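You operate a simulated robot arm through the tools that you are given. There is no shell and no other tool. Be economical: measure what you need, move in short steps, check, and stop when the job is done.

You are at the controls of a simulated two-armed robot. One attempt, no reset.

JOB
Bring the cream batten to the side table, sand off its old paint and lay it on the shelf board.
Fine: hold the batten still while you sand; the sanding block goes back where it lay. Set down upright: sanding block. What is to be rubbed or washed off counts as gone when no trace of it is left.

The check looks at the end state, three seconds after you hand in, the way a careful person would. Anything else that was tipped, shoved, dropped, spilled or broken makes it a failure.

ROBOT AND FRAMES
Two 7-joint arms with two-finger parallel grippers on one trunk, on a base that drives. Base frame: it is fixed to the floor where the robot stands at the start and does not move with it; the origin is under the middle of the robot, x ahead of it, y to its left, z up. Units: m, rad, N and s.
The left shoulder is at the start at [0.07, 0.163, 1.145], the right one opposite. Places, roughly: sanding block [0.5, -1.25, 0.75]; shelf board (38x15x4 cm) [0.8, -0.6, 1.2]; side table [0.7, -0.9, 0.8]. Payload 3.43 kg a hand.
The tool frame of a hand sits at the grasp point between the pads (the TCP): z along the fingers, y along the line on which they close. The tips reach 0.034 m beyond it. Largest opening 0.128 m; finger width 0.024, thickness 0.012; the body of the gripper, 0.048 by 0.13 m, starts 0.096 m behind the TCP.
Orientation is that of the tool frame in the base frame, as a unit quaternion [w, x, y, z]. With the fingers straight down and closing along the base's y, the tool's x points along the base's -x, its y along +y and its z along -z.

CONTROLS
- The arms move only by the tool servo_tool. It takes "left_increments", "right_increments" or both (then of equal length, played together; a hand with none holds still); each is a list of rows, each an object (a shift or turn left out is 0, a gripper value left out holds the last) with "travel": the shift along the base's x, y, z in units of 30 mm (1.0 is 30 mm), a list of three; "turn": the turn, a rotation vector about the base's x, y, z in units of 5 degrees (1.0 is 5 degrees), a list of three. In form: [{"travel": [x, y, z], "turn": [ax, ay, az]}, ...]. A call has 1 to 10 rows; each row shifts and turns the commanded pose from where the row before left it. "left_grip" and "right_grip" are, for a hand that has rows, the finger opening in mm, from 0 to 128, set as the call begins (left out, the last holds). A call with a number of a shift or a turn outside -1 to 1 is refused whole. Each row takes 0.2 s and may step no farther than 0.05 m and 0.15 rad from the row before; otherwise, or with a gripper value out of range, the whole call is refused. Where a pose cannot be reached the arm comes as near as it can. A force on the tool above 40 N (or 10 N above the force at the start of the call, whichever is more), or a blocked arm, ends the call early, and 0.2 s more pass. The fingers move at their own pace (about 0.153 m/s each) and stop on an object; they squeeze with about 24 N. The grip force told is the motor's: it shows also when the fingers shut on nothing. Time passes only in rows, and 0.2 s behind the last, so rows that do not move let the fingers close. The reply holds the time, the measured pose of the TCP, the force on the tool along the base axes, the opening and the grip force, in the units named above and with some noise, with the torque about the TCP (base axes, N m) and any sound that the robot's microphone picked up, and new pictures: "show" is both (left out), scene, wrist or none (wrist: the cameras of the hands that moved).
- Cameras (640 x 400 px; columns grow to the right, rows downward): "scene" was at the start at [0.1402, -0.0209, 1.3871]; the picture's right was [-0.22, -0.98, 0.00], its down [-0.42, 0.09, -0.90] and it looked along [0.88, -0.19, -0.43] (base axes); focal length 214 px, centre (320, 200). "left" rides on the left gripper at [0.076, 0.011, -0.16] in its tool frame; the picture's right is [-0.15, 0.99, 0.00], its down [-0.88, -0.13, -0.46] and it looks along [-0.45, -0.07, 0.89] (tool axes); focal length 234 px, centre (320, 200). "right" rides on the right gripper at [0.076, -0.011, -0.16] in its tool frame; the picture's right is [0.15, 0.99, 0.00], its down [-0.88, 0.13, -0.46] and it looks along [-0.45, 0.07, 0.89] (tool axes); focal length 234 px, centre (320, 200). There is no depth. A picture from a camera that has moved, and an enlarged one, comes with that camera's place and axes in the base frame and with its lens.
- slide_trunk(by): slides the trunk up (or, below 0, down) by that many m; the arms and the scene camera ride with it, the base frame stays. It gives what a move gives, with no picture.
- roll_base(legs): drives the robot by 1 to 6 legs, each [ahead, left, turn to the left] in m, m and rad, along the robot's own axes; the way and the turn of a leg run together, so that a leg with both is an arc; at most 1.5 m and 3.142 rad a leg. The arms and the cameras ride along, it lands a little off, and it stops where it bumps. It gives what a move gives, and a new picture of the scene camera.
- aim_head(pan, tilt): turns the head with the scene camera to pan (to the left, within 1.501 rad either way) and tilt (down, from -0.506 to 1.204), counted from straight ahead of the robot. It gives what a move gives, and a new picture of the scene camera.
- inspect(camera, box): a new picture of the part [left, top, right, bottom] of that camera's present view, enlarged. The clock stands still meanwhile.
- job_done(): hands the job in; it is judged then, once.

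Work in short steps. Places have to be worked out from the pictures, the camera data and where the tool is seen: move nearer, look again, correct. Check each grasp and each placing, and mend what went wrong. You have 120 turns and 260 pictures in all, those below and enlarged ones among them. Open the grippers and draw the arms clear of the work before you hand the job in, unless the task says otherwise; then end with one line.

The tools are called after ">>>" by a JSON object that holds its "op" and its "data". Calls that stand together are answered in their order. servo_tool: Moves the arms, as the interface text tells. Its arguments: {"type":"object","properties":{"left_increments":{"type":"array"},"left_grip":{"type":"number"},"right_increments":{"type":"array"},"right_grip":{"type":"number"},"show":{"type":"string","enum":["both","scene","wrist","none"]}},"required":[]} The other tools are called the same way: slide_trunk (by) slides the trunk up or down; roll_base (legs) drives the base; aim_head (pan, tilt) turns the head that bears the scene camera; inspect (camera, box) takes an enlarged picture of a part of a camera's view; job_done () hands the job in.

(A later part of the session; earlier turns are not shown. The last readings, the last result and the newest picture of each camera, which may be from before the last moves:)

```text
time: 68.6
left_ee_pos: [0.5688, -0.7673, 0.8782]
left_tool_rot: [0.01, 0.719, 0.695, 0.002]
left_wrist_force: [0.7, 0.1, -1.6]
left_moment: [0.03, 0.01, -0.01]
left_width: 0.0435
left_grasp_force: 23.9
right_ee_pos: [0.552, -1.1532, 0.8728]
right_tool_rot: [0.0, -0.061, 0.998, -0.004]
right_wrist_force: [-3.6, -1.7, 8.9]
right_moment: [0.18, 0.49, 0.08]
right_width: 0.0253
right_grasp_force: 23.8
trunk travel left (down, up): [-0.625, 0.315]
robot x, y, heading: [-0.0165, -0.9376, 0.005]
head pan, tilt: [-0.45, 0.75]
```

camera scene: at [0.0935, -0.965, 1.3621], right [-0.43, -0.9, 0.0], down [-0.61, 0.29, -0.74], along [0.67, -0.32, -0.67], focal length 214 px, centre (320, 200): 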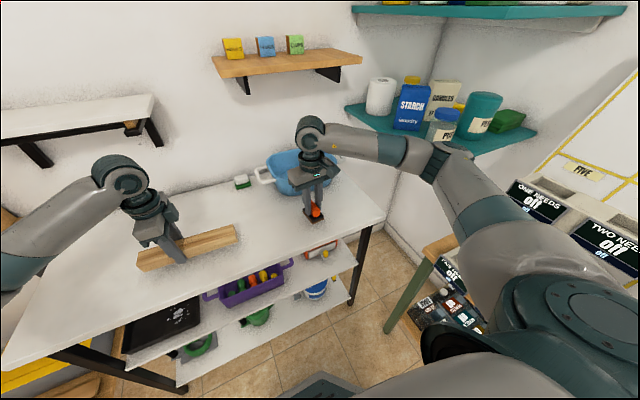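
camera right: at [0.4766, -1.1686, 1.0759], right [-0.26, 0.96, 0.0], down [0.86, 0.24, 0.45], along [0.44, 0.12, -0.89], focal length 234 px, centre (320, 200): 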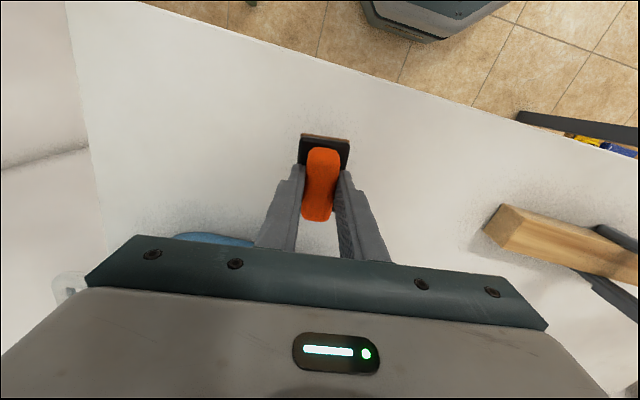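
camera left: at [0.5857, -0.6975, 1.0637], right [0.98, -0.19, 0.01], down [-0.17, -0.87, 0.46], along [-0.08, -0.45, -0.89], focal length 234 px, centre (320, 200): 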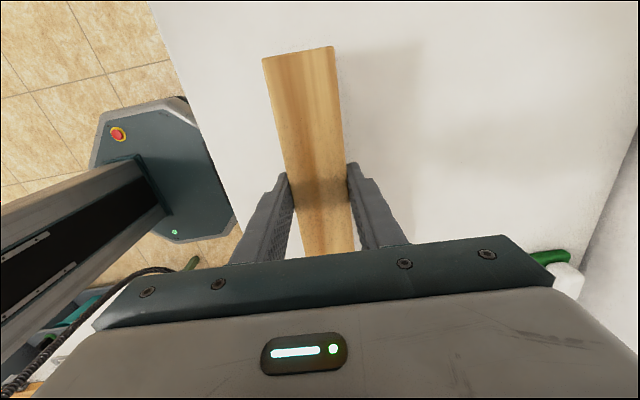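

Contact (9 N) right at (0.552, −1.153). I release to 60 mm, then raise the hand.

>>> {"op": "servo_tool", "data": {"right_increments": [{"travel": [0, 0, 0]}, {"travel": [0, 0, 0]}, {"travel": [0, 0, 0]}], "right_grip": 56, "show": "none"}}

>>> {"op": "servo_tool", "data": {"right_increments": [{"travel": [0, 0, 0.5]}, {"travel": [0, 0, 1]}, {"travel": [0, 0, 1]}, {"travel": [-0.5, 0, 1]}, {"travel": [-1, 0, 1]}, {"travel": [-1, 0, 1]}, {"travel": [-1, 0, 1]}, {"travel": [-1, 0, 1]}, {"travel": [0, 0, 1]}], "show": "both"}}

>>> {"op": "inspect", "data": {"camera": "scene", "box": [270, 180, 350, 230]}}

```text
time: 69.4
left_ee_pos: [0.5697, -0.7666, 0.8777]
left_tool_rot: [0.01, 0.719, 0.694, 0.001]
left_wrist_force: [-0.1, -0.3, -1.9]
left_moment: [0.01, 0.02, 0.01]
left_width: 0.0433
left_grasp_force: 24.0
right_ee_pos: [0.5526, -1.1529, 0.8725]
right_tool_rot: [0.001, -0.062, 0.998, -0.004]
right_wrist_force: [0.0, 0.4, -0.4]
right_moment: [0.02, 0.02, 0.01]
right_width: 0.0562
right_grasp_force: 0.0
trunk travel left (down, up): [-0.625, 0.315]
robot x, y, heading: [-0.015, -0.9367, -0.003]
head pan, tilt: [-0.45, 0.75]
```

```text
time: 71.4
left_ee_pos: [0.574, -0.7698, 0.8754]
left_tool_rot: [0.006, 0.719, 0.695, 0.001]
left_wrist_force: [-0.2, -0.6, -1.9]
left_moment: [0.02, -0.03, -0.01]
left_width: 0.0435
left_grasp_force: 24.1
right_ee_pos: [0.4192, -1.1586, 1.123]
right_tool_rot: [-0.003, -0.06, 0.998, -0.001]
right_wrist_force: [0.2, 1.4, 0.2]
right_moment: [0.0, -0.01, -0.01]
right_width: 0.0561
right_grasp_force: 0.1
trunk travel left (down, up): [-0.625, 0.315]
robot x, y, heading: [-0.0157, -0.9354, 0.002]
head pan, tilt: [-0.45, 0.75]
camera scene: at [0.106, -0.9695, 1.3604], right [-0.43, -0.9, 0.0], down [-0.61, 0.3, -0.73], along [0.66, -0.32, -0.68], focal length 214 px, centre (320, 200)
camera right: at [0.347, -1.1788, 1.2831], right [-0.26, 0.96, 0.0], down [0.86, 0.24, 0.45], along [0.43, 0.12, -0.89], focal length 234 px, centre (320, 200)
```

scene: 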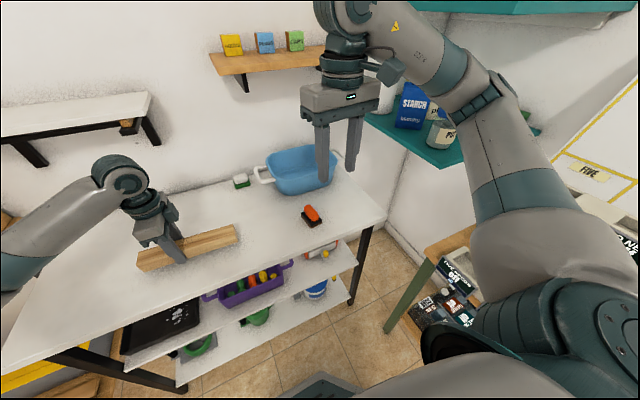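
right: 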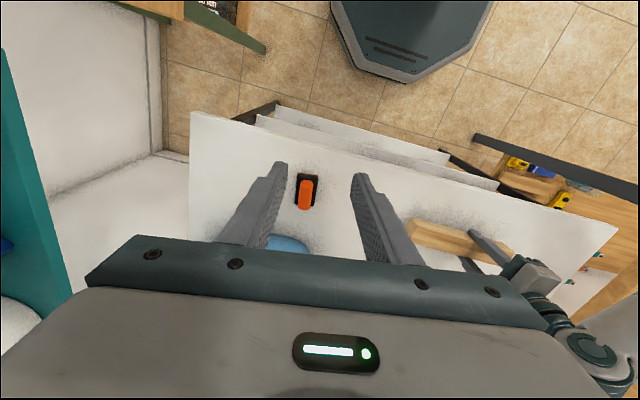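

```text
8.00 times, centred on (310, 205) of scene
camera zoom: at [0.106, -0.9695, 1.3604], right [-0.43, -0.9, 0.0], down [-0.61, 0.3, -0.73], along [0.66, -0.32, -0.68], focal length 1716 px, centre (400, 160)
```

zoom: 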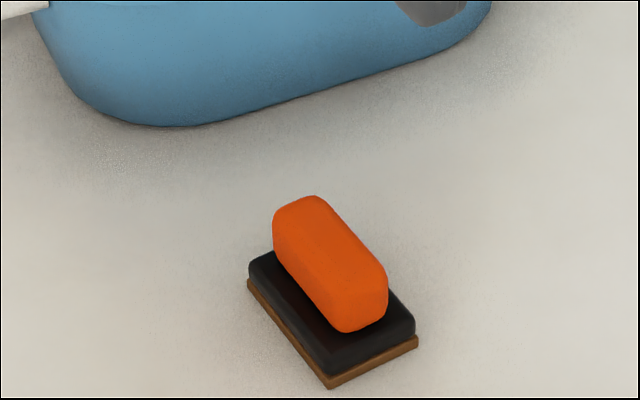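

Sanding block is back, upright. Now I lift the batten and aim the head at the shelf board.

>>> {"op": "servo_tool", "data": {"left_increments": [{"travel": [0, 0, 0.7]}, {"travel": [0, 0, 1]}, {"travel": [0, 0, 1]}, {"travel": [0, 0, 1]}, {"travel": [0, 0, 1]}, {"travel": [-0.5, 0, 1]}, {"travel": [-0.5, 0, 1]}, {"travel": [-0.5, 0, 1]}, {"travel": [-0.5, 0, 1]}, {"travel": [0, 0, 0]}], "show": "none"}}

>>> {"op": "aim_head", "data": {"pan": 0.25, "tilt": 0.35}}

>>> {"op": "inspect", "data": {"camera": "right", "box": [380, 100, 640, 300]}}

```text
time: 73.6
left_ee_pos: [0.5158, -0.7706, 1.1384]
left_tool_rot: [0.005, 0.72, 0.694, 0.0]
left_wrist_force: [1.0, 0.4, -2.3]
left_moment: [0.04, 0.06, -0.01]
left_width: 0.0437
left_grasp_force: 23.9
right_ee_pos: [0.4207, -1.1583, 1.123]
right_tool_rot: [-0.003, -0.06, 0.998, 0.0]
right_wrist_force: [0.1, 0.2, 0.4]
right_moment: [0.0, 0.0, 0.01]
right_width: 0.056
right_grasp_force: 0.1
trunk travel left (down, up): [-0.625, 0.315]
robot x, y, heading: [-0.02, -0.9306, 0.008]
head pan, tilt: [-0.45, 0.75]
```

```text
time: 74.6
left_ee_pos: [0.5153, -0.771, 1.1384]
left_tool_rot: [0.005, 0.72, 0.694, 0.001]
left_wrist_force: [-0.2, -0.2, -1.5]
left_moment: [0.03, -0.01, -0.01]
left_width: 0.0432
left_grasp_force: 24.2
right_ee_pos: [0.4202, -1.1596, 1.1237]
right_tool_rot: [-0.003, -0.059, 0.998, 0.0]
right_wrist_force: [0.1, 0.0, -0.4]
right_moment: [0.01, -0.03, 0.0]
right_width: 0.0559
right_grasp_force: 0.1
trunk travel left (down, up): [-0.625, 0.315]
robot x, y, heading: [-0.0205, -0.9294, 0.001]
head pan, tilt: [0.25, 0.351]
camera scene: at [0.1219, -0.9113, 1.396], right [0.25, -0.97, 0.0], down [-0.33, -0.09, -0.94], along [0.91, 0.23, -0.34], focal length 214 px, centre (320, 200)
```

scene: 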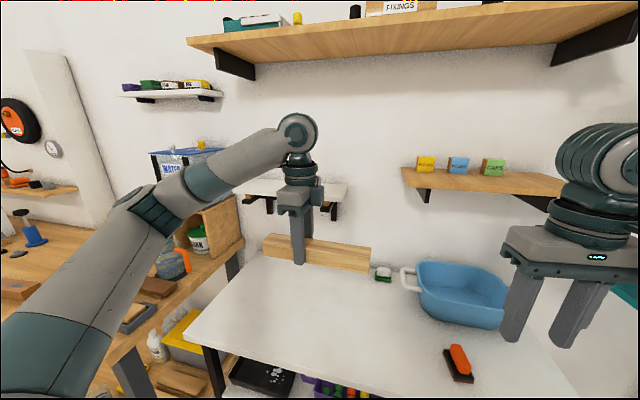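

```text
2.00 times, centred on (510, 200) of right
camera zoom: at [0.3475, -1.1795, 1.2828], right [-0.26, 0.96, 0.0], down [0.86, 0.24, 0.45], along [0.43, 0.12, -0.89], focal length 468 px, centre (-60, 200)
```

zoom: 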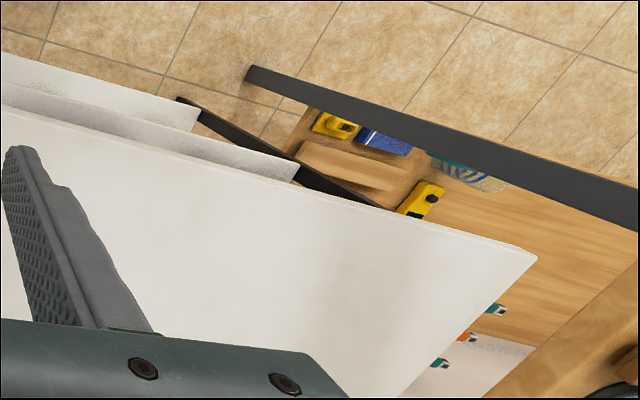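

I need a better view of the shelf board and of the wide shelf above it. I raise the trunk and drive a bit left.

>>> {"op": "slide_trunk", "data": {"by": 0.2}}

>>> {"op": "roll_base", "data": {"legs": [[-0.15, 0, 0], [0, 0.45, 0]]}}

>>> {"op": "aim_head", "data": {"pan": -0.25, "tilt": 0.4}}

```text
time: 76.8
left_ee_pos: [0.5135, -0.7573, 1.3405]
left_tool_rot: [0.011, 0.719, 0.695, -0.002]
left_wrist_force: [-0.7, 0.6, -1.5]
left_moment: [0.04, 0.03, 0.03]
left_width: 0.0436
left_grasp_force: 24.3
right_ee_pos: [0.4191, -1.1438, 1.3307]
right_tool_rot: [0.001, -0.063, 0.998, -0.006]
right_wrist_force: [-0.8, 0.9, -0.8]
right_moment: [0.04, 0.0, -0.03]
right_width: 0.056
right_grasp_force: 0.1
trunk travel left (down, up): [-0.825, 0.115]
robot x, y, heading: [-0.0171, -0.9338, 0.004]
head pan, tilt: [0.25, 0.351]
```

```text
time: 80.5
left_ee_pos: [0.3633, -0.3184, 1.3397]
left_tool_rot: [0.005, 0.719, 0.695, 0.001]
left_wrist_force: [0.5, 0.0, -1.2]
left_moment: [0.07, 0.03, -0.02]
left_width: 0.0433
left_grasp_force: 24.5
right_ee_pos: [0.2687, -0.7079, 1.3228]
right_tool_rot: [-0.003, -0.063, 0.998, 0.0]
right_wrist_force: [0.2, -0.5, 0.3]
right_moment: [-0.02, 0.03, -0.03]
right_width: 0.0564
right_grasp_force: 0.0
trunk travel left (down, up): [-0.825, 0.115]
robot x, y, heading: [-0.1713, -0.4837, 0.005]
head pan, tilt: [0.25, 0.351]
camera scene: at [-0.0308, -0.4606, 1.5961], right [0.25, -0.97, 0.0], down [-0.33, -0.09, -0.94], along [0.91, 0.24, -0.34], focal length 214 px, centre (320, 200)
```

scene: 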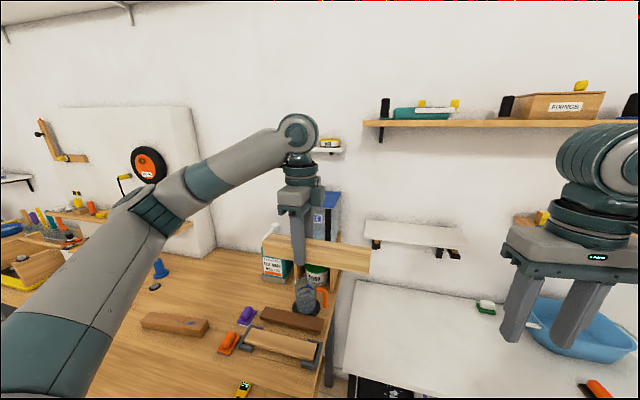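

```text
time: 81.5
left_ee_pos: [0.3634, -0.3173, 1.339]
left_tool_rot: [0.006, 0.719, 0.695, 0.001]
left_wrist_force: [0.8, -0.5, -1.0]
left_moment: [0.02, 0.03, 0.03]
left_width: 0.0435
left_grasp_force: 24.1
right_ee_pos: [0.2687, -0.7057, 1.323]
right_tool_rot: [-0.002, -0.062, 0.998, -0.001]
right_wrist_force: [0.5, -1.0, 0.2]
right_moment: [-0.02, -0.02, 0.02]
right_width: 0.0563
right_grasp_force: 0.1
trunk travel left (down, up): [-0.825, 0.115]
robot x, y, heading: [-0.1727, -0.4804, 0.006]
head pan, tilt: [-0.25, 0.4]
camera scene: at [-0.0311, -0.5045, 1.5915], right [-0.24, -0.97, 0.0], down [-0.38, 0.09, -0.92], along [0.89, -0.22, -0.39], focal length 214 px, centre (320, 200)
```

scene: 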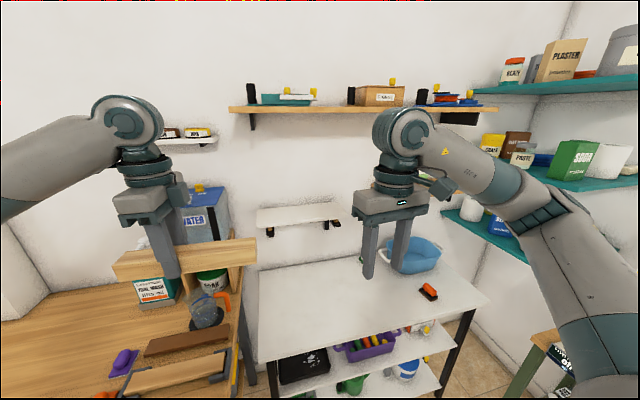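

A clear view between the hands; I zoom on the shelf board.

>>> {"op": "inspect", "data": {"camera": "scene", "box": [220, 80, 380, 280]}}

>>> {"op": "inspect", "data": {"camera": "scene", "box": [245, 190, 355, 250]}}

```text
2.00 times, centred on (300, 180) of scene
camera zoom: at [-0.0311, -0.5045, 1.5915], right [-0.24, -0.97, 0.0], down [-0.38, 0.09, -0.92], along [0.89, -0.22, -0.39], focal length 429 px, centre (360, 240)
```

zoom: 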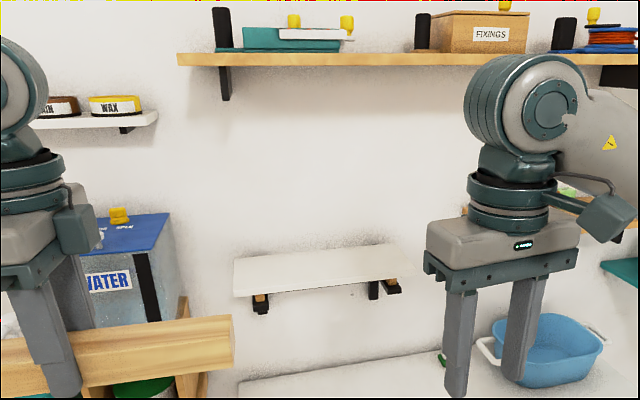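

```text
5.82 times, centred on (300, 220) of scene
camera zoom: at [-0.0311, -0.5045, 1.5915], right [-0.24, -0.97, 0.0], down [-0.38, 0.09, -0.92], along [0.89, -0.22, -0.39], focal length 1248 px, centre (436, 84)
```

zoom: 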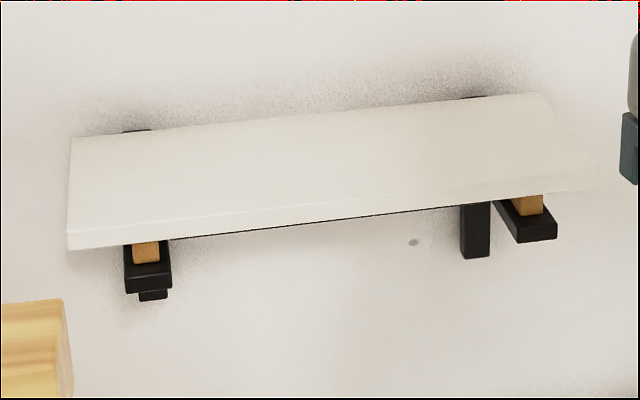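

Shelf board top ≈ z 1.162, spanning x 0.755–0.91, y −0.44 to −0.83; the wide shelf above has underside at ≈1.58, so the hand fits below. I drive to a stance right of it, then check.

>>> {"op": "roll_base", "data": {"legs": [[0, -0.37, 0], [0.22, 0, 0]]}}

>>> {"op": "aim_head", "data": {"pan": 0.35, "tilt": 0.45}}

```text
time: 85.2
left_ee_pos: [0.5884, -0.7091, 1.3412]
left_tool_rot: [0.006, 0.724, 0.69, 0.002]
left_wrist_force: [0.2, 0.2, -1.9]
left_moment: [0.05, -0.02, -0.02]
left_width: 0.0435
left_grasp_force: 23.8
right_ee_pos: [0.4877, -1.0953, 1.3241]
right_tool_rot: [-0.002, -0.055, 0.998, 0.0]
right_wrist_force: [1.1, -1.3, 0.3]
right_moment: [0.0, 0.03, 0.03]
right_width: 0.0564
right_grasp_force: 0.1
trunk travel left (down, up): [-0.825, 0.115]
robot x, y, heading: [0.0551, -0.8637, -0.007]
head pan, tilt: [-0.25, 0.4]
camera scene: at [0.1915, -0.8898, 1.5918], right [-0.26, -0.97, 0.0], down [-0.37, 0.1, -0.92], along [0.89, -0.24, -0.39], focal length 214 px, centre (320, 200)
```

scene: 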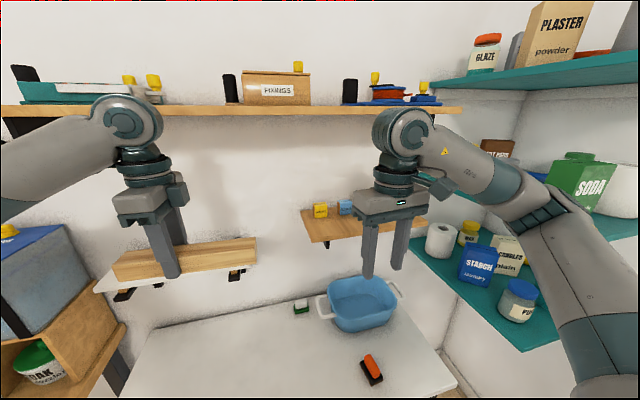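

```text
time: 86.2
left_ee_pos: [0.5902, -0.7085, 1.3398]
left_tool_rot: [0.005, 0.724, 0.69, 0.001]
left_wrist_force: [-0.1, 0.5, -1.8]
left_moment: [0.0, 0.0, -0.02]
left_width: 0.0437
left_grasp_force: 24.1
right_ee_pos: [0.4905, -1.0954, 1.3233]
right_tool_rot: [-0.003, -0.055, 0.999, 0.0]
right_wrist_force: [0.8, 0.0, 0.3]
right_moment: [0.01, 0.0, 0.03]
right_width: 0.0561
right_grasp_force: 0.0
trunk travel left (down, up): [-0.825, 0.115]
robot x, y, heading: [0.053, -0.861, -0.014]
head pan, tilt: [0.351, 0.45]
camera scene: at [0.1907, -0.8352, 1.5869], right [0.33, -0.94, 0.0], down [-0.41, -0.15, -0.9], along [0.85, 0.3, -0.44], focal length 214 px, centre (320, 200)
```

scene: 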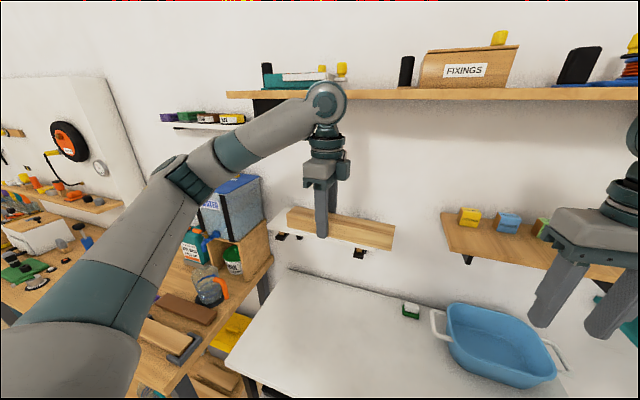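

I lower and shift left in front of the board, staying clear of its front edge.

>>> {"op": "servo_tool", "data": {"left_increments": [{"travel": [0, 0.7, -0.55]}, {"travel": [0, 0.7, -0.55]}, {"travel": [0, 0.7, -0.55]}, {"travel": [0, 0.7, -0.55]}, {"travel": [0, 0.7, -0.55]}, {"travel": [0, 0, 0]}], "show": "both"}}

>>> {"op": "inspect", "data": {"camera": "scene", "box": [220, 150, 420, 280]}}

```text
time: 87.6
left_ee_pos: [0.5897, -0.6025, 1.2573]
left_tool_rot: [0.004, 0.724, 0.69, 0.001]
left_wrist_force: [-0.3, 0.7, -0.9]
left_moment: [0.07, 0.01, -0.01]
left_width: 0.0435
left_grasp_force: 24.8
right_ee_pos: [0.4909, -1.0967, 1.323]
right_tool_rot: [-0.002, -0.055, 0.998, 0.001]
right_wrist_force: [-0.4, 0.3, 0.0]
right_moment: [-0.01, 0.02, -0.03]
right_width: 0.0563
right_grasp_force: 0.1
trunk travel left (down, up): [-0.825, 0.115]
robot x, y, heading: [0.0518, -0.8659, -0.012]
head pan, tilt: [0.351, 0.45]
camera scene: at [0.1912, -0.8363, 1.5869], right [0.33, -0.94, 0.0], down [-0.41, -0.14, -0.9], along [0.85, 0.3, -0.44], focal length 214 px, centre (320, 200)
camera left: at [0.6024, -0.5266, 1.4169], right [0.98, -0.19, 0.01], down [-0.18, -0.87, 0.46], along [-0.08, -0.45, -0.89], focal length 234 px, centre (320, 200)
```

scene: 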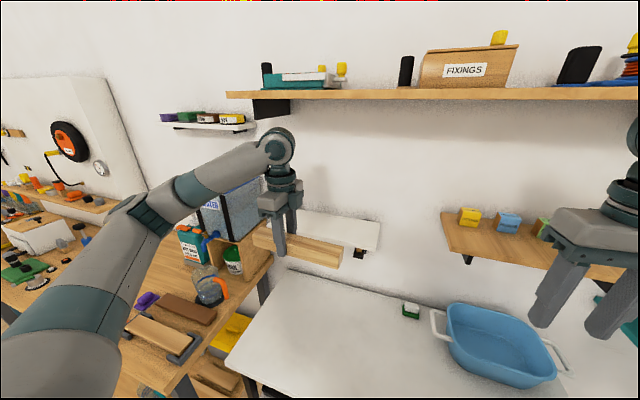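
left: 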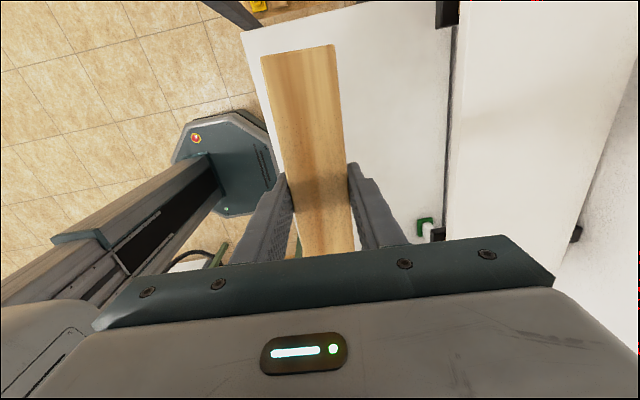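

```text
3.08 times, centred on (320, 215) of scene
camera zoom: at [0.1912, -0.8363, 1.5869], right [0.33, -0.94, 0.0], down [-0.41, -0.14, -0.9], along [0.85, 0.3, -0.44], focal length 660 px, centre (320, 154)
```

zoom: 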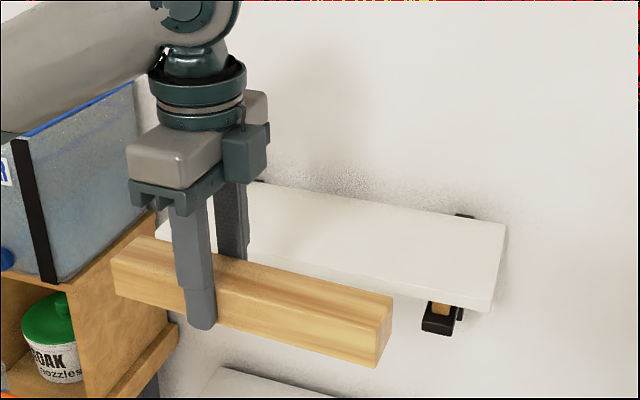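

Consistent with my estimate. I move forward over the board in two stages.

>>> {"op": "servo_tool", "data": {"left_increments": [{"travel": [0.8, 0, 0]}, {"travel": [0.8, 0, 0]}, {"travel": [0.8, 0, 0]}, {"travel": [0.8, 0, 0]}, {"travel": [0.8, 0, 0]}, {"travel": [0, 0, 0]}], "show": "both"}}

>>> {"op": "inspect", "data": {"camera": "scene", "box": [220, 90, 420, 270]}}

```text
time: 89.0
left_ee_pos: [0.708, -0.6049, 1.2582]
left_tool_rot: [0.006, 0.723, 0.691, 0.001]
left_wrist_force: [-0.3, 0.0, -1.8]
left_moment: [0.03, -0.01, 0.01]
left_width: 0.0436
left_grasp_force: 23.9
right_ee_pos: [0.49, -1.0943, 1.3235]
right_tool_rot: [-0.003, -0.055, 0.998, 0.0]
right_wrist_force: [0.1, -0.6, 0.0]
right_moment: [0.02, 0.0, -0.01]
right_width: 0.0561
right_grasp_force: 0.1
trunk travel left (down, up): [-0.825, 0.115]
robot x, y, heading: [0.0559, -0.8656, -0.016]
head pan, tilt: [0.351, 0.45]
camera scene: at [0.1905, -0.8349, 1.5869], right [0.33, -0.94, 0.0], down [-0.41, -0.15, -0.9], along [0.85, 0.3, -0.44], focal length 214 px, centre (320, 200)
camera left: at [0.7222, -0.5285, 1.4171], right [0.98, -0.19, 0.01], down [-0.18, -0.87, 0.46], along [-0.08, -0.45, -0.89], focal length 234 px, centre (320, 200)
```

scene: 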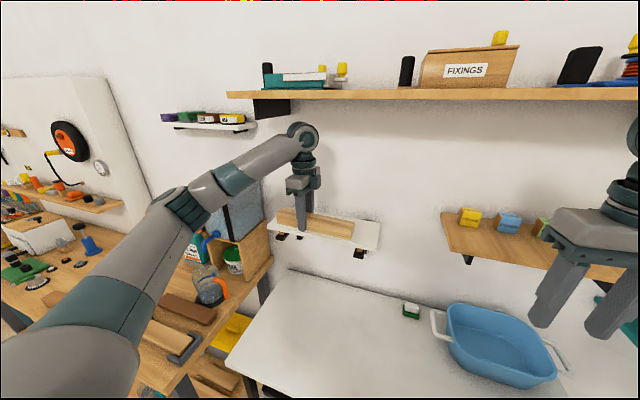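
left: 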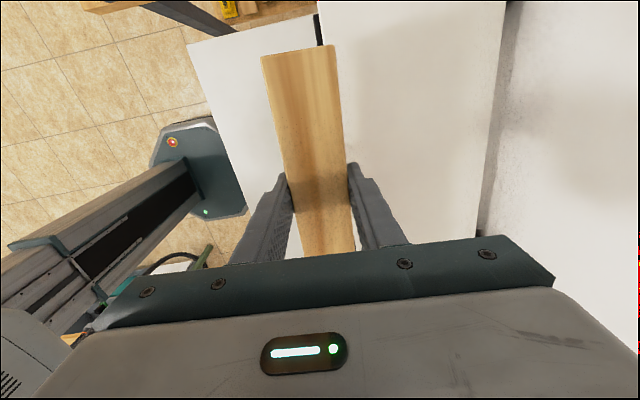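

```text
2.22 times, centred on (320, 180) of scene
camera zoom: at [0.1905, -0.8349, 1.5869], right [0.33, -0.94, 0.0], down [-0.41, -0.15, -0.9], along [0.85, 0.3, -0.44], focal length 477 px, centre (320, 244)
```

zoom: 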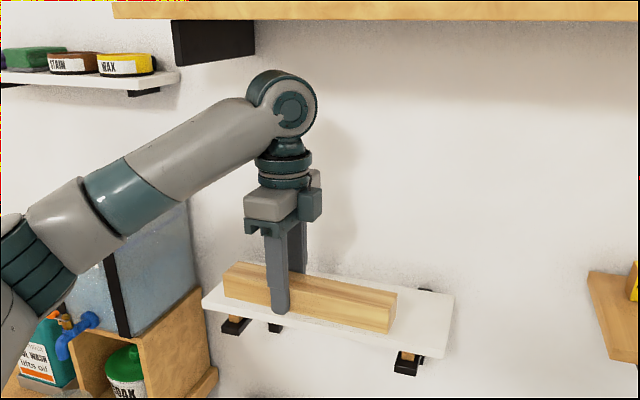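

Plenty of clearance overhead. I move on to x≈0.815 (keeping the gripper body clear of the wall).

>>> {"op": "servo_tool", "data": {"left_increments": [{"travel": [0.9, 0, 0]}, {"travel": [0.9, 0, 0]}, {"travel": [0.9, 0, 0]}, {"travel": [0.9, 0, 0]}, {"travel": [0, 0, -0.5]}, {"travel": [0, 0, 0]}], "show": "wrist"}}

>>> {"op": "inspect", "data": {"camera": "scene", "box": [220, 90, 420, 270]}}

```text
time: 90.4
left_ee_pos: [0.821, -0.6046, 1.2418]
left_tool_rot: [0.006, 0.724, 0.69, 0.0]
left_wrist_force: [0.1, 0.1, -1.5]
left_moment: [0.01, -0.02, 0.01]
left_width: 0.0434
left_grasp_force: 23.7
right_ee_pos: [0.4907, -1.0948, 1.3242]
right_tool_rot: [-0.002, -0.055, 0.998, 0.0]
right_wrist_force: [-0.3, -0.4, 0.3]
right_moment: [0.0, -0.01, -0.03]
right_width: 0.0562
right_grasp_force: 0.0
trunk travel left (down, up): [-0.825, 0.115]
robot x, y, heading: [0.0565, -0.8618, -0.013]
head pan, tilt: [0.351, 0.45]
camera left: at [0.8334, -0.5283, 1.4008], right [0.98, -0.19, 0.01], down [-0.18, -0.87, 0.46], along [-0.08, -0.45, -0.89], focal length 234 px, centre (320, 200)
```

left: 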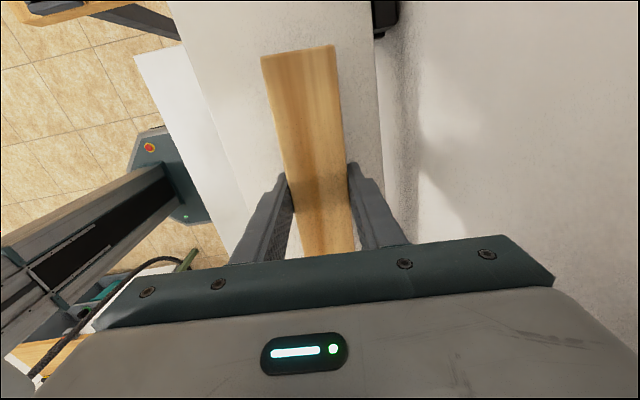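

```text
2.22 times, centred on (320, 180) of scene
camera zoom: at [0.1908, -0.8347, 1.5869], right [0.33, -0.94, 0.0], down [-0.41, -0.15, -0.9], along [0.85, 0.3, -0.44], focal length 477 px, centre (320, 244)
```

zoom: 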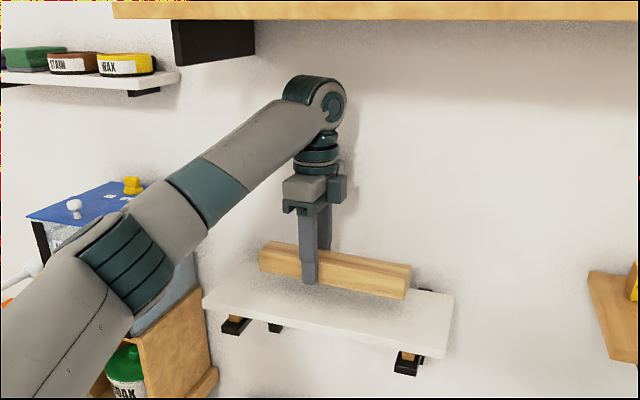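

Centred over the board. I lower in small steps.

>>> {"op": "servo_tool", "data": {"left_increments": [{"travel": [0, 0, -0.4]}, {"travel": [0, 0, -0.4]}, {"travel": [0, 0, -0.15]}, {"travel": [0, 0, 0]}], "show": "none"}}

>>> {"op": "inspect", "data": {"camera": "scene", "box": [270, 180, 400, 270]}}

```text
time: 91.4
left_ee_pos: [0.8187, -0.6048, 1.2133]
left_tool_rot: [0.006, 0.724, 0.689, 0.0]
left_wrist_force: [1.7, 0.1, 1.7]
left_moment: [0.08, 0.07, -0.02]
left_width: 0.0433
left_grasp_force: 23.8
right_ee_pos: [0.4906, -1.0938, 1.324]
right_tool_rot: [-0.003, -0.055, 0.998, 0.0]
right_wrist_force: [-0.6, 0.2, 0.7]
right_moment: [-0.02, 0.02, 0.01]
right_width: 0.0561
right_grasp_force: 0.0
trunk travel left (down, up): [-0.825, 0.115]
robot x, y, heading: [0.0547, -0.8663, -0.01]
head pan, tilt: [0.351, 0.45]
```

```text
4.44 times, centred on (335, 225) of scene
camera zoom: at [0.1912, -0.8351, 1.5869], right [0.33, -0.94, 0.0], down [-0.41, -0.15, -0.9], along [0.85, 0.3, -0.44], focal length 953 px, centre (253, 89)
```

zoom: 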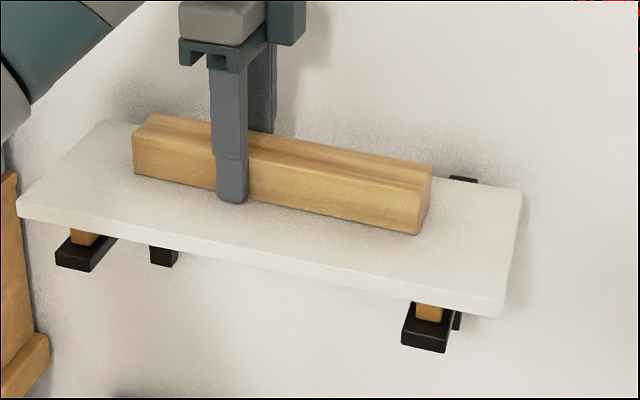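

Nearly touching (force just turned upward). Another couple of mm.

>>> {"op": "servo_tool", "data": {"left_increments": [{"travel": [0, 0, -0.04]}, {"travel": [0, 0, 0]}], "show": "none"}}

```text
time: 92.0
left_ee_pos: [0.8188, -0.6052, 1.2124]
left_tool_rot: [0.006, 0.723, 0.69, 0.002]
left_wrist_force: [1.5, 0.8, 5.7]
left_moment: [0.16, 0.16, 0.02]
left_width: 0.0434
left_grasp_force: 24.2
right_ee_pos: [0.4906, -1.0954, 1.3237]
right_tool_rot: [-0.002, -0.055, 0.999, -0.001]
right_wrist_force: [-0.3, -0.9, -0.7]
right_moment: [0.03, 0.0, 0.03]
right_width: 0.056
right_grasp_force: 0.1
trunk travel left (down, up): [-0.825, 0.115]
robot x, y, heading: [0.0518, -0.8637, -0.006]
head pan, tilt: [0.351, 0.45]
```

>>> {"op": "servo_tool", "data": {"left_increments": [{"travel": [0, 0, -0.04]}, {"travel": [0, 0, 0]}], "show": "none"}}

>>> {"op": "servo_tool", "data": {"left_increments": [{"travel": [0, 0, 0]}, {"travel": [0, 0, 0]}, {"travel": [0, 0, 0]}], "left_grip": 62, "show": "wrist"}}

>>> {"op": "inspect", "data": {"camera": "scene", "box": [270, 180, 400, 270]}}

```text
time: 92.6
left_ee_pos: [0.8183, -0.6047, 1.2117]
left_tool_rot: [0.005, 0.723, 0.691, 0.001]
left_wrist_force: [6.7, 1.2, 15.0]
left_moment: [0.26, 0.17, -0.07]
left_width: 0.0436
left_grasp_force: 24.4
right_ee_pos: [0.4903, -1.0958, 1.3252]
right_tool_rot: [-0.002, -0.055, 0.999, 0.0]
right_wrist_force: [-0.2, 0.0, 0.0]
right_moment: [0.01, 0.03, -0.02]
right_width: 0.0563
right_grasp_force: 0.1
trunk travel left (down, up): [-0.825, 0.115]
robot x, y, heading: [0.052, -0.8661, -0.014]
head pan, tilt: [0.351, 0.45]
```

```text
time: 93.4
left_ee_pos: [0.8179, -0.6056, 1.2109]
left_tool_rot: [0.006, 0.723, 0.691, 0.002]
left_wrist_force: [6.6, 0.1, 17.5]
left_moment: [0.23, 0.42, -0.08]
left_width: 0.0582
left_grasp_force: 0.0
right_ee_pos: [0.4896, -1.0971, 1.3229]
right_tool_rot: [-0.001, -0.055, 0.998, 0.0]
right_wrist_force: [-1.0, 0.2, 0.5]
right_moment: [0.0, -0.02, 0.01]
right_width: 0.0559
right_grasp_force: 0.0
trunk travel left (down, up): [-0.825, 0.115]
robot x, y, heading: [0.0553, -0.8643, -0.006]
head pan, tilt: [0.351, 0.45]
camera left: at [0.8306, -0.5295, 1.372], right [0.98, -0.19, 0.01], down [-0.18, -0.87, 0.46], along [-0.08, -0.45, -0.89], focal length 234 px, centre (320, 200)
```

left: 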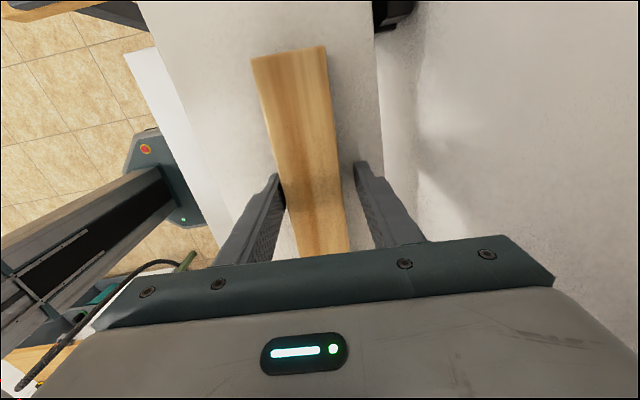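

```text
4.44 times, centred on (335, 225) of scene
camera zoom: at [0.1896, -0.8362, 1.5871], right [0.33, -0.94, 0.0], down [-0.41, -0.14, -0.9], along [0.85, 0.3, -0.43], focal length 953 px, centre (253, 89)
```

zoom: 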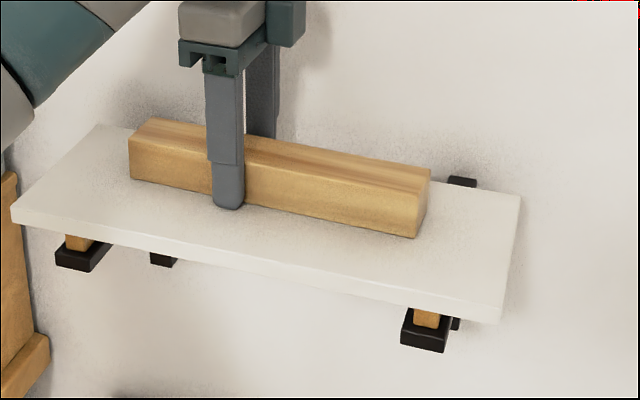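

The board is loose and shifted a few mm because the fingertips pressed on it. I raise the hand straight up at once.

>>> {"op": "servo_tool", "data": {"left_increments": [{"travel": [0, 0, 0.1]}, {"travel": [0, 0, 0.3]}, {"travel": [0, 0, 0.6]}, {"travel": [0, 0, 0.8]}, {"travel": [0, 0, 0]}], "show": "wrist"}}

>>> {"op": "inspect", "data": {"camera": "scene", "box": [270, 180, 400, 270]}}

```text
time: 94.6
left_ee_pos: [0.8183, -0.6037, 1.2646]
left_tool_rot: [0.005, 0.724, 0.69, 0.0]
left_wrist_force: [-0.1, 0.4, 0.2]
left_moment: [-0.01, 0.05, -0.01]
left_width: 0.0621
left_grasp_force: 0.1
right_ee_pos: [0.4906, -1.0957, 1.3229]
right_tool_rot: [-0.002, -0.055, 0.998, 0.0]
right_wrist_force: [-0.2, -0.1, 0.2]
right_moment: [0.0, 0.0, 0.01]
right_width: 0.0561
right_grasp_force: 0.1
trunk travel left (down, up): [-0.825, 0.115]
robot x, y, heading: [0.0516, -0.8631, -0.019]
head pan, tilt: [0.351, 0.45]
camera left: at [0.8322, -0.5276, 1.4249], right [0.98, -0.19, 0.01], down [-0.17, -0.87, 0.46], along [-0.08, -0.45, -0.89], focal length 234 px, centre (320, 200)
```

left: 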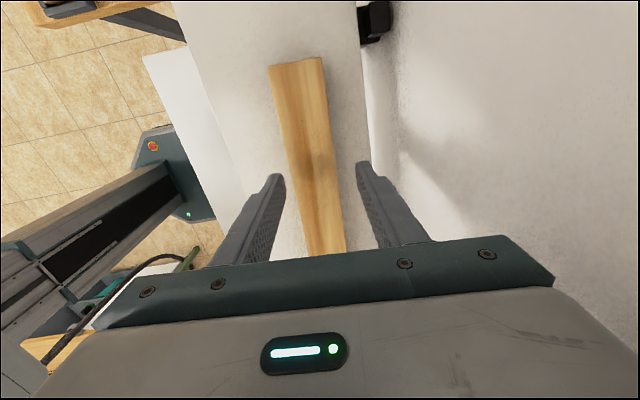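

```text
4.44 times, centred on (335, 225) of scene
camera zoom: at [0.1913, -0.835, 1.5868], right [0.33, -0.94, 0.0], down [-0.41, -0.15, -0.9], along [0.85, 0.3, -0.44], focal length 953 px, centre (253, 89)
```

zoom: 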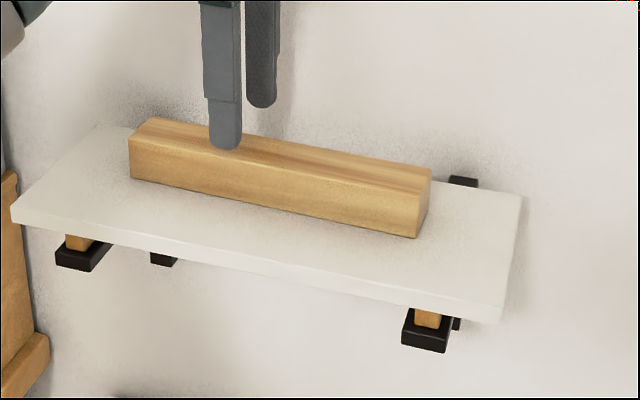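

The batten lies on the board, but the board slid ~1 cm toward the robot. I'll nudge it back from the front edge with closed fingers: first retreat up and back.

>>> {"op": "servo_tool", "data": {"left_increments": [{"travel": [0, 0, 0.6]}, {"travel": [-0.8, 0, 0]}, {"travel": [-1, 0, 0]}, {"travel": [-1, -0.2, 0]}, {"travel": [-1, -0.3, 0]}, {"travel": [-1, -0.3, 0]}, {"travel": [-0.3, 0, 0]}, {"travel": [0, 0, 0]}], "show": "none"}}

>>> {"op": "servo_tool", "data": {"left_increments": [{"travel": [0, 0, -1]}, {"travel": [0, 0, -1]}, {"travel": [0, 0, -1]}, {"travel": [0, 0, -0.5]}, {"travel": [0, 0, 0]}], "left_grip": 0, "show": "wrist"}}

>>> {"op": "inspect", "data": {"camera": "scene", "box": [270, 180, 400, 270]}}

```text
time: 96.4
left_ee_pos: [0.6667, -0.6281, 1.2843]
left_tool_rot: [0.005, 0.724, 0.69, 0.0]
left_wrist_force: [0.0, -0.4, -0.3]
left_moment: [0.01, 0.02, 0.0]
left_width: 0.0618
left_grasp_force: 0.1
right_ee_pos: [0.49, -1.0956, 1.3224]
right_tool_rot: [-0.003, -0.055, 0.998, 0.001]
right_wrist_force: [0.3, -0.1, -0.1]
right_moment: [0.01, -0.01, 0.01]
right_width: 0.0564
right_grasp_force: 0.0
trunk travel left (down, up): [-0.825, 0.115]
robot x, y, heading: [0.0545, -0.8662, -0.011]
head pan, tilt: [0.351, 0.45]
```

```text
time: 97.6
left_ee_pos: [0.6636, -0.6275, 1.1787]
left_tool_rot: [0.005, 0.724, 0.69, 0.001]
left_wrist_force: [0.6, -0.4, 0.8]
left_moment: [0.01, 0.0, -0.02]
left_width: 0.0003
left_grasp_force: 24.2
right_ee_pos: [0.4909, -1.0953, 1.3239]
right_tool_rot: [-0.003, -0.055, 0.998, 0.0]
right_wrist_force: [-0.2, 0.7, 0.5]
right_moment: [0.02, 0.02, 0.0]
right_width: 0.056
right_grasp_force: 0.1
trunk travel left (down, up): [-0.825, 0.115]
robot x, y, heading: [0.0512, -0.8658, -0.012]
head pan, tilt: [0.351, 0.45]
camera left: at [0.6769, -0.5517, 1.339], right [0.98, -0.19, 0.01], down [-0.18, -0.87, 0.46], along [-0.08, -0.45, -0.89], focal length 234 px, centre (320, 200)
```

left: 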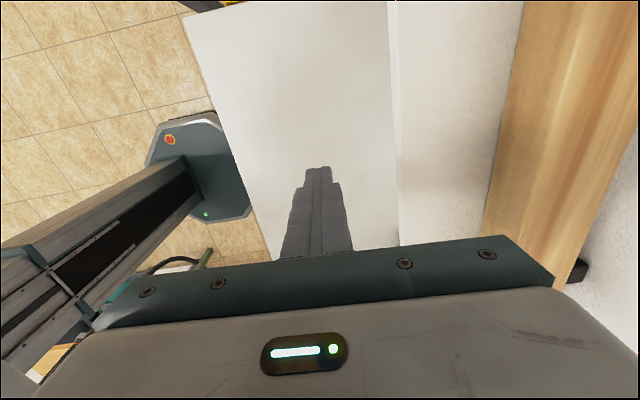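

```text
4.44 times, centred on (335, 225) of scene
camera zoom: at [0.191, -0.8355, 1.5869], right [0.33, -0.94, 0.0], down [-0.41, -0.15, -0.9], along [0.85, 0.3, -0.44], focal length 953 px, centre (253, 89)
```

zoom: 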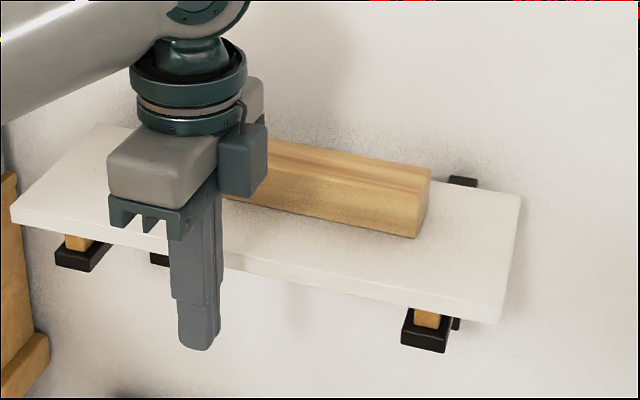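

Fingers are in front of and at the level of the board's front edge, about 5 cm away. I approach slowly.

>>> {"op": "servo_tool", "data": {"left_increments": [{"travel": [0.6, 0, 0]}, {"travel": [0.5, 0, 0]}, {"travel": [0.2, 0, 0]}, {"travel": [0, 0, 0]}], "show": "wrist"}}

```text
time: 98.6
left_ee_pos: [0.7046, -0.6265, 1.1772]
left_tool_rot: [0.006, 0.723, 0.69, 0.0]
left_wrist_force: [-0.4, 0.0, -0.1]
left_moment: [0.01, -0.02, 0.0]
left_width: 0.0001
left_grasp_force: 23.7
right_ee_pos: [0.4904, -1.0959, 1.3241]
right_tool_rot: [-0.002, -0.055, 0.999, 0.0]
right_wrist_force: [0.3, 0.8, -0.1]
right_moment: [-0.01, -0.01, -0.02]
right_width: 0.0563
right_grasp_force: 0.1
trunk travel left (down, up): [-0.825, 0.115]
robot x, y, heading: [0.0577, -0.8635, -0.006]
head pan, tilt: [0.351, 0.45]
camera left: at [0.7177, -0.5514, 1.3376], right [0.98, -0.19, 0.01], down [-0.17, -0.87, 0.46], along [-0.08, -0.45, -0.89], focal length 234 px, centre (320, 200)
```

left: 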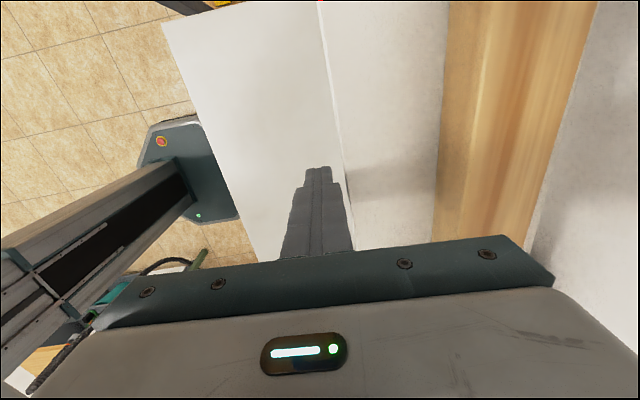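

About 9 mm from the edge. I push 18 mm in small steps and compare with the reference picture.

>>> {"op": "servo_tool", "data": {"left_increments": [{"travel": [0.2, 0, 0]}, {"travel": [0.15, 0, 0]}, {"travel": [0.1, 0, 0]}, {"travel": [0.1, 0, 0]}, {"travel": [0, 0, 0]}], "show": "none"}}

>>> {"op": "inspect", "data": {"camera": "scene", "box": [270, 180, 400, 270]}}

```text
time: 99.8
left_ee_pos: [0.7204, -0.6276, 1.1773]
left_tool_rot: [0.005, 0.724, 0.69, 0.001]
left_wrist_force: [-1.8, 1.0, 0.7]
left_moment: [0.03, 0.02, 0.0]
left_width: 0.0
left_grasp_force: 23.7
right_ee_pos: [0.4901, -1.0943, 1.3243]
right_tool_rot: [-0.002, -0.055, 0.998, 0.0]
right_wrist_force: [-0.9, -0.8, -1.1]
right_moment: [-0.01, 0.02, -0.03]
right_width: 0.0559
right_grasp_force: 0.1
trunk travel left (down, up): [-0.825, 0.115]
robot x, y, heading: [0.0574, -0.8636, -0.012]
head pan, tilt: [0.351, 0.45]
```

```text
4.44 times, centred on (335, 225) of scene
camera zoom: at [0.1904, -0.8351, 1.5869], right [0.33, -0.94, 0.0], down [-0.41, -0.15, -0.9], along [0.85, 0.3, -0.44], focal length 953 px, centre (253, 89)
```

zoom: 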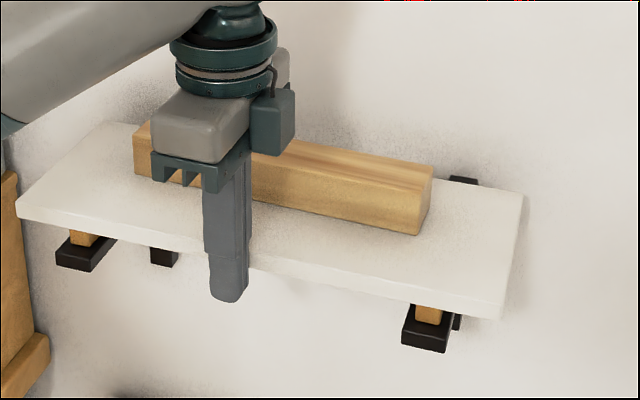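

Moving smoothly (2 N) and nearly at the reference. 3 mm more.

>>> {"op": "servo_tool", "data": {"left_increments": [{"travel": [0.06, 0, 0]}, {"travel": [0.05, 0, 0]}, {"travel": [0, 0, 0]}], "show": "none"}}

>>> {"op": "inspect", "data": {"camera": "scene", "box": [270, 180, 400, 270]}}

```text
time: 100.6
left_ee_pos: [0.7231, -0.6281, 1.1768]
left_tool_rot: [0.006, 0.724, 0.69, 0.001]
left_wrist_force: [-1.9, -0.2, 0.0]
left_moment: [0.02, 0.04, 0.01]
left_width: 0.0
left_grasp_force: 24.2
right_ee_pos: [0.4903, -1.095, 1.3233]
right_tool_rot: [-0.003, -0.055, 0.998, -0.001]
right_wrist_force: [-0.7, 0.9, 0.1]
right_moment: [-0.01, 0.0, 0.0]
right_width: 0.056
right_grasp_force: 0.1
trunk travel left (down, up): [-0.825, 0.115]
robot x, y, heading: [0.0514, -0.867, -0.015]
head pan, tilt: [0.351, 0.45]
```

```text
4.44 times, centred on (335, 225) of scene
camera zoom: at [0.1905, -0.8354, 1.5869], right [0.33, -0.94, 0.0], down [-0.41, -0.15, -0.9], along [0.85, 0.3, -0.44], focal length 953 px, centre (253, 89)
```

zoom: 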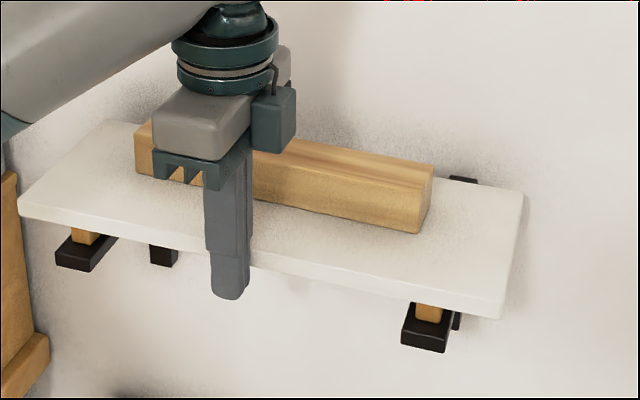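

The board matches its reference position. I draw back and drive the base away to check all.

>>> {"op": "servo_tool", "data": {"left_increments": [{"travel": [-0.3, 0, 0]}, {"travel": [-1, 0, 0]}, {"travel": [-1, 0, 0]}, {"travel": [-1, 0, 0]}, {"travel": [-1, 0, 0.5]}, {"travel": [-1, 0, 0.5]}, {"travel": [0, 0, 0.5]}], "show": "none"}}

>>> {"op": "roll_base", "data": {"legs": [[-0.25, 0, 0]]}}

>>> {"op": "servo_tool", "data": {"left_increments": [{"travel": [0, 0.5, 0]}, {"travel": [0, 0.5, 0]}, {"travel": [0, 0, 0]}], "right_increments": [{"travel": [0, 0, 0]}, {"travel": [0, 0, 0]}, {"travel": [0, 0, 0]}], "left_grip": 100, "right_grip": 100, "show": "none"}}

>>> {"op": "aim_head", "data": {"pan": 0.1, "tilt": 0.45}}

```text
time: 102.2
left_ee_pos: [0.5648, -0.6267, 1.2221]
left_tool_rot: [0.004, 0.724, 0.69, 0.001]
left_wrist_force: [0.2, 0.5, 0.9]
left_moment: [0.0, 0.0, -0.01]
left_width: 0.0
left_grasp_force: 24.1
right_ee_pos: [0.4911, -1.0949, 1.3232]
right_tool_rot: [-0.003, -0.055, 0.998, 0.0]
right_wrist_force: [-0.8, 0.2, -0.1]
right_moment: [-0.03, 0.02, -0.02]
right_width: 0.0561
right_grasp_force: 0.1
trunk travel left (down, up): [-0.825, 0.115]
robot x, y, heading: [0.0546, -0.8667, -0.012]
head pan, tilt: [0.351, 0.45]
```

```text
time: 104.0
left_ee_pos: [0.31, -0.6213, 1.2227]
left_tool_rot: [0.005, 0.721, 0.693, 0.0]
left_wrist_force: [-0.2, 0.6, 0.5]
left_moment: [-0.02, 0.01, 0.01]
left_width: 0.0003
left_grasp_force: 24.2
right_ee_pos: [0.2383, -1.0898, 1.3225]
right_tool_rot: [-0.004, -0.059, 0.998, 0.0]
right_wrist_force: [-0.1, -0.1, 0.3]
right_moment: [0.01, 0.01, 0.0]
right_width: 0.0562
right_grasp_force: 0.0
trunk travel left (down, up): [-0.825, 0.115]
robot x, y, heading: [-0.2022, -0.8605, -0.0]
head pan, tilt: [0.351, 0.45]
camera scene: at [-0.0627, -0.8327, 1.5866], right [0.34, -0.94, 0.0], down [-0.41, -0.15, -0.9], along [0.85, 0.31, -0.44], focal length 214 px, centre (320, 200)
```

scene: 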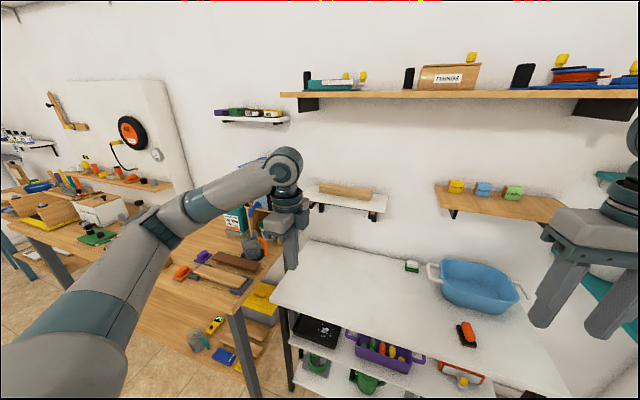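

```text
time: 104.8
left_ee_pos: [0.3085, -0.5911, 1.2227]
left_tool_rot: [0.005, 0.721, 0.693, 0.002]
left_wrist_force: [-0.6, -0.8, 0.0]
left_moment: [0.0, 0.0, 0.0]
left_width: 0.1001
left_grasp_force: 0.1
right_ee_pos: [0.2353, -1.0913, 1.3231]
right_tool_rot: [-0.002, -0.059, 0.998, 0.0]
right_wrist_force: [0.6, -1.0, -0.5]
right_moment: [0.02, 0.01, -0.02]
right_width: 0.1002
right_grasp_force: 0.1
trunk travel left (down, up): [-0.825, 0.115]
robot x, y, heading: [-0.1975, -0.8635, 0.001]
head pan, tilt: [0.351, 0.45]
```

```text
time: 105.6
left_ee_pos: [0.3088, -0.5919, 1.2206]
left_tool_rot: [0.006, 0.72, 0.694, 0.001]
left_wrist_force: [0.2, 0.3, 0.1]
left_moment: [0.02, 0.01, 0.02]
left_width: 0.1
left_grasp_force: 0.0
right_ee_pos: [0.2384, -1.0897, 1.3232]
right_tool_rot: [-0.002, -0.06, 0.998, 0.0]
right_wrist_force: [0.6, 0.3, -0.7]
right_moment: [0.03, 0.02, 0.03]
right_width: 0.1001
right_grasp_force: 0.1
trunk travel left (down, up): [-0.825, 0.115]
robot x, y, heading: [-0.2, -0.8661, -0.001]
head pan, tilt: [0.099, 0.45]
camera scene: at [-0.0592, -0.855, 1.5868], right [0.1, -1.0, 0.0], down [-0.43, -0.04, -0.9], along [0.9, 0.09, -0.44], focal length 214 px, centre (320, 200)
```

scene: 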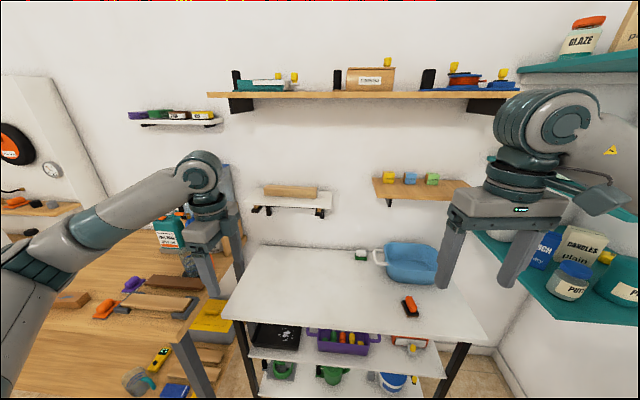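

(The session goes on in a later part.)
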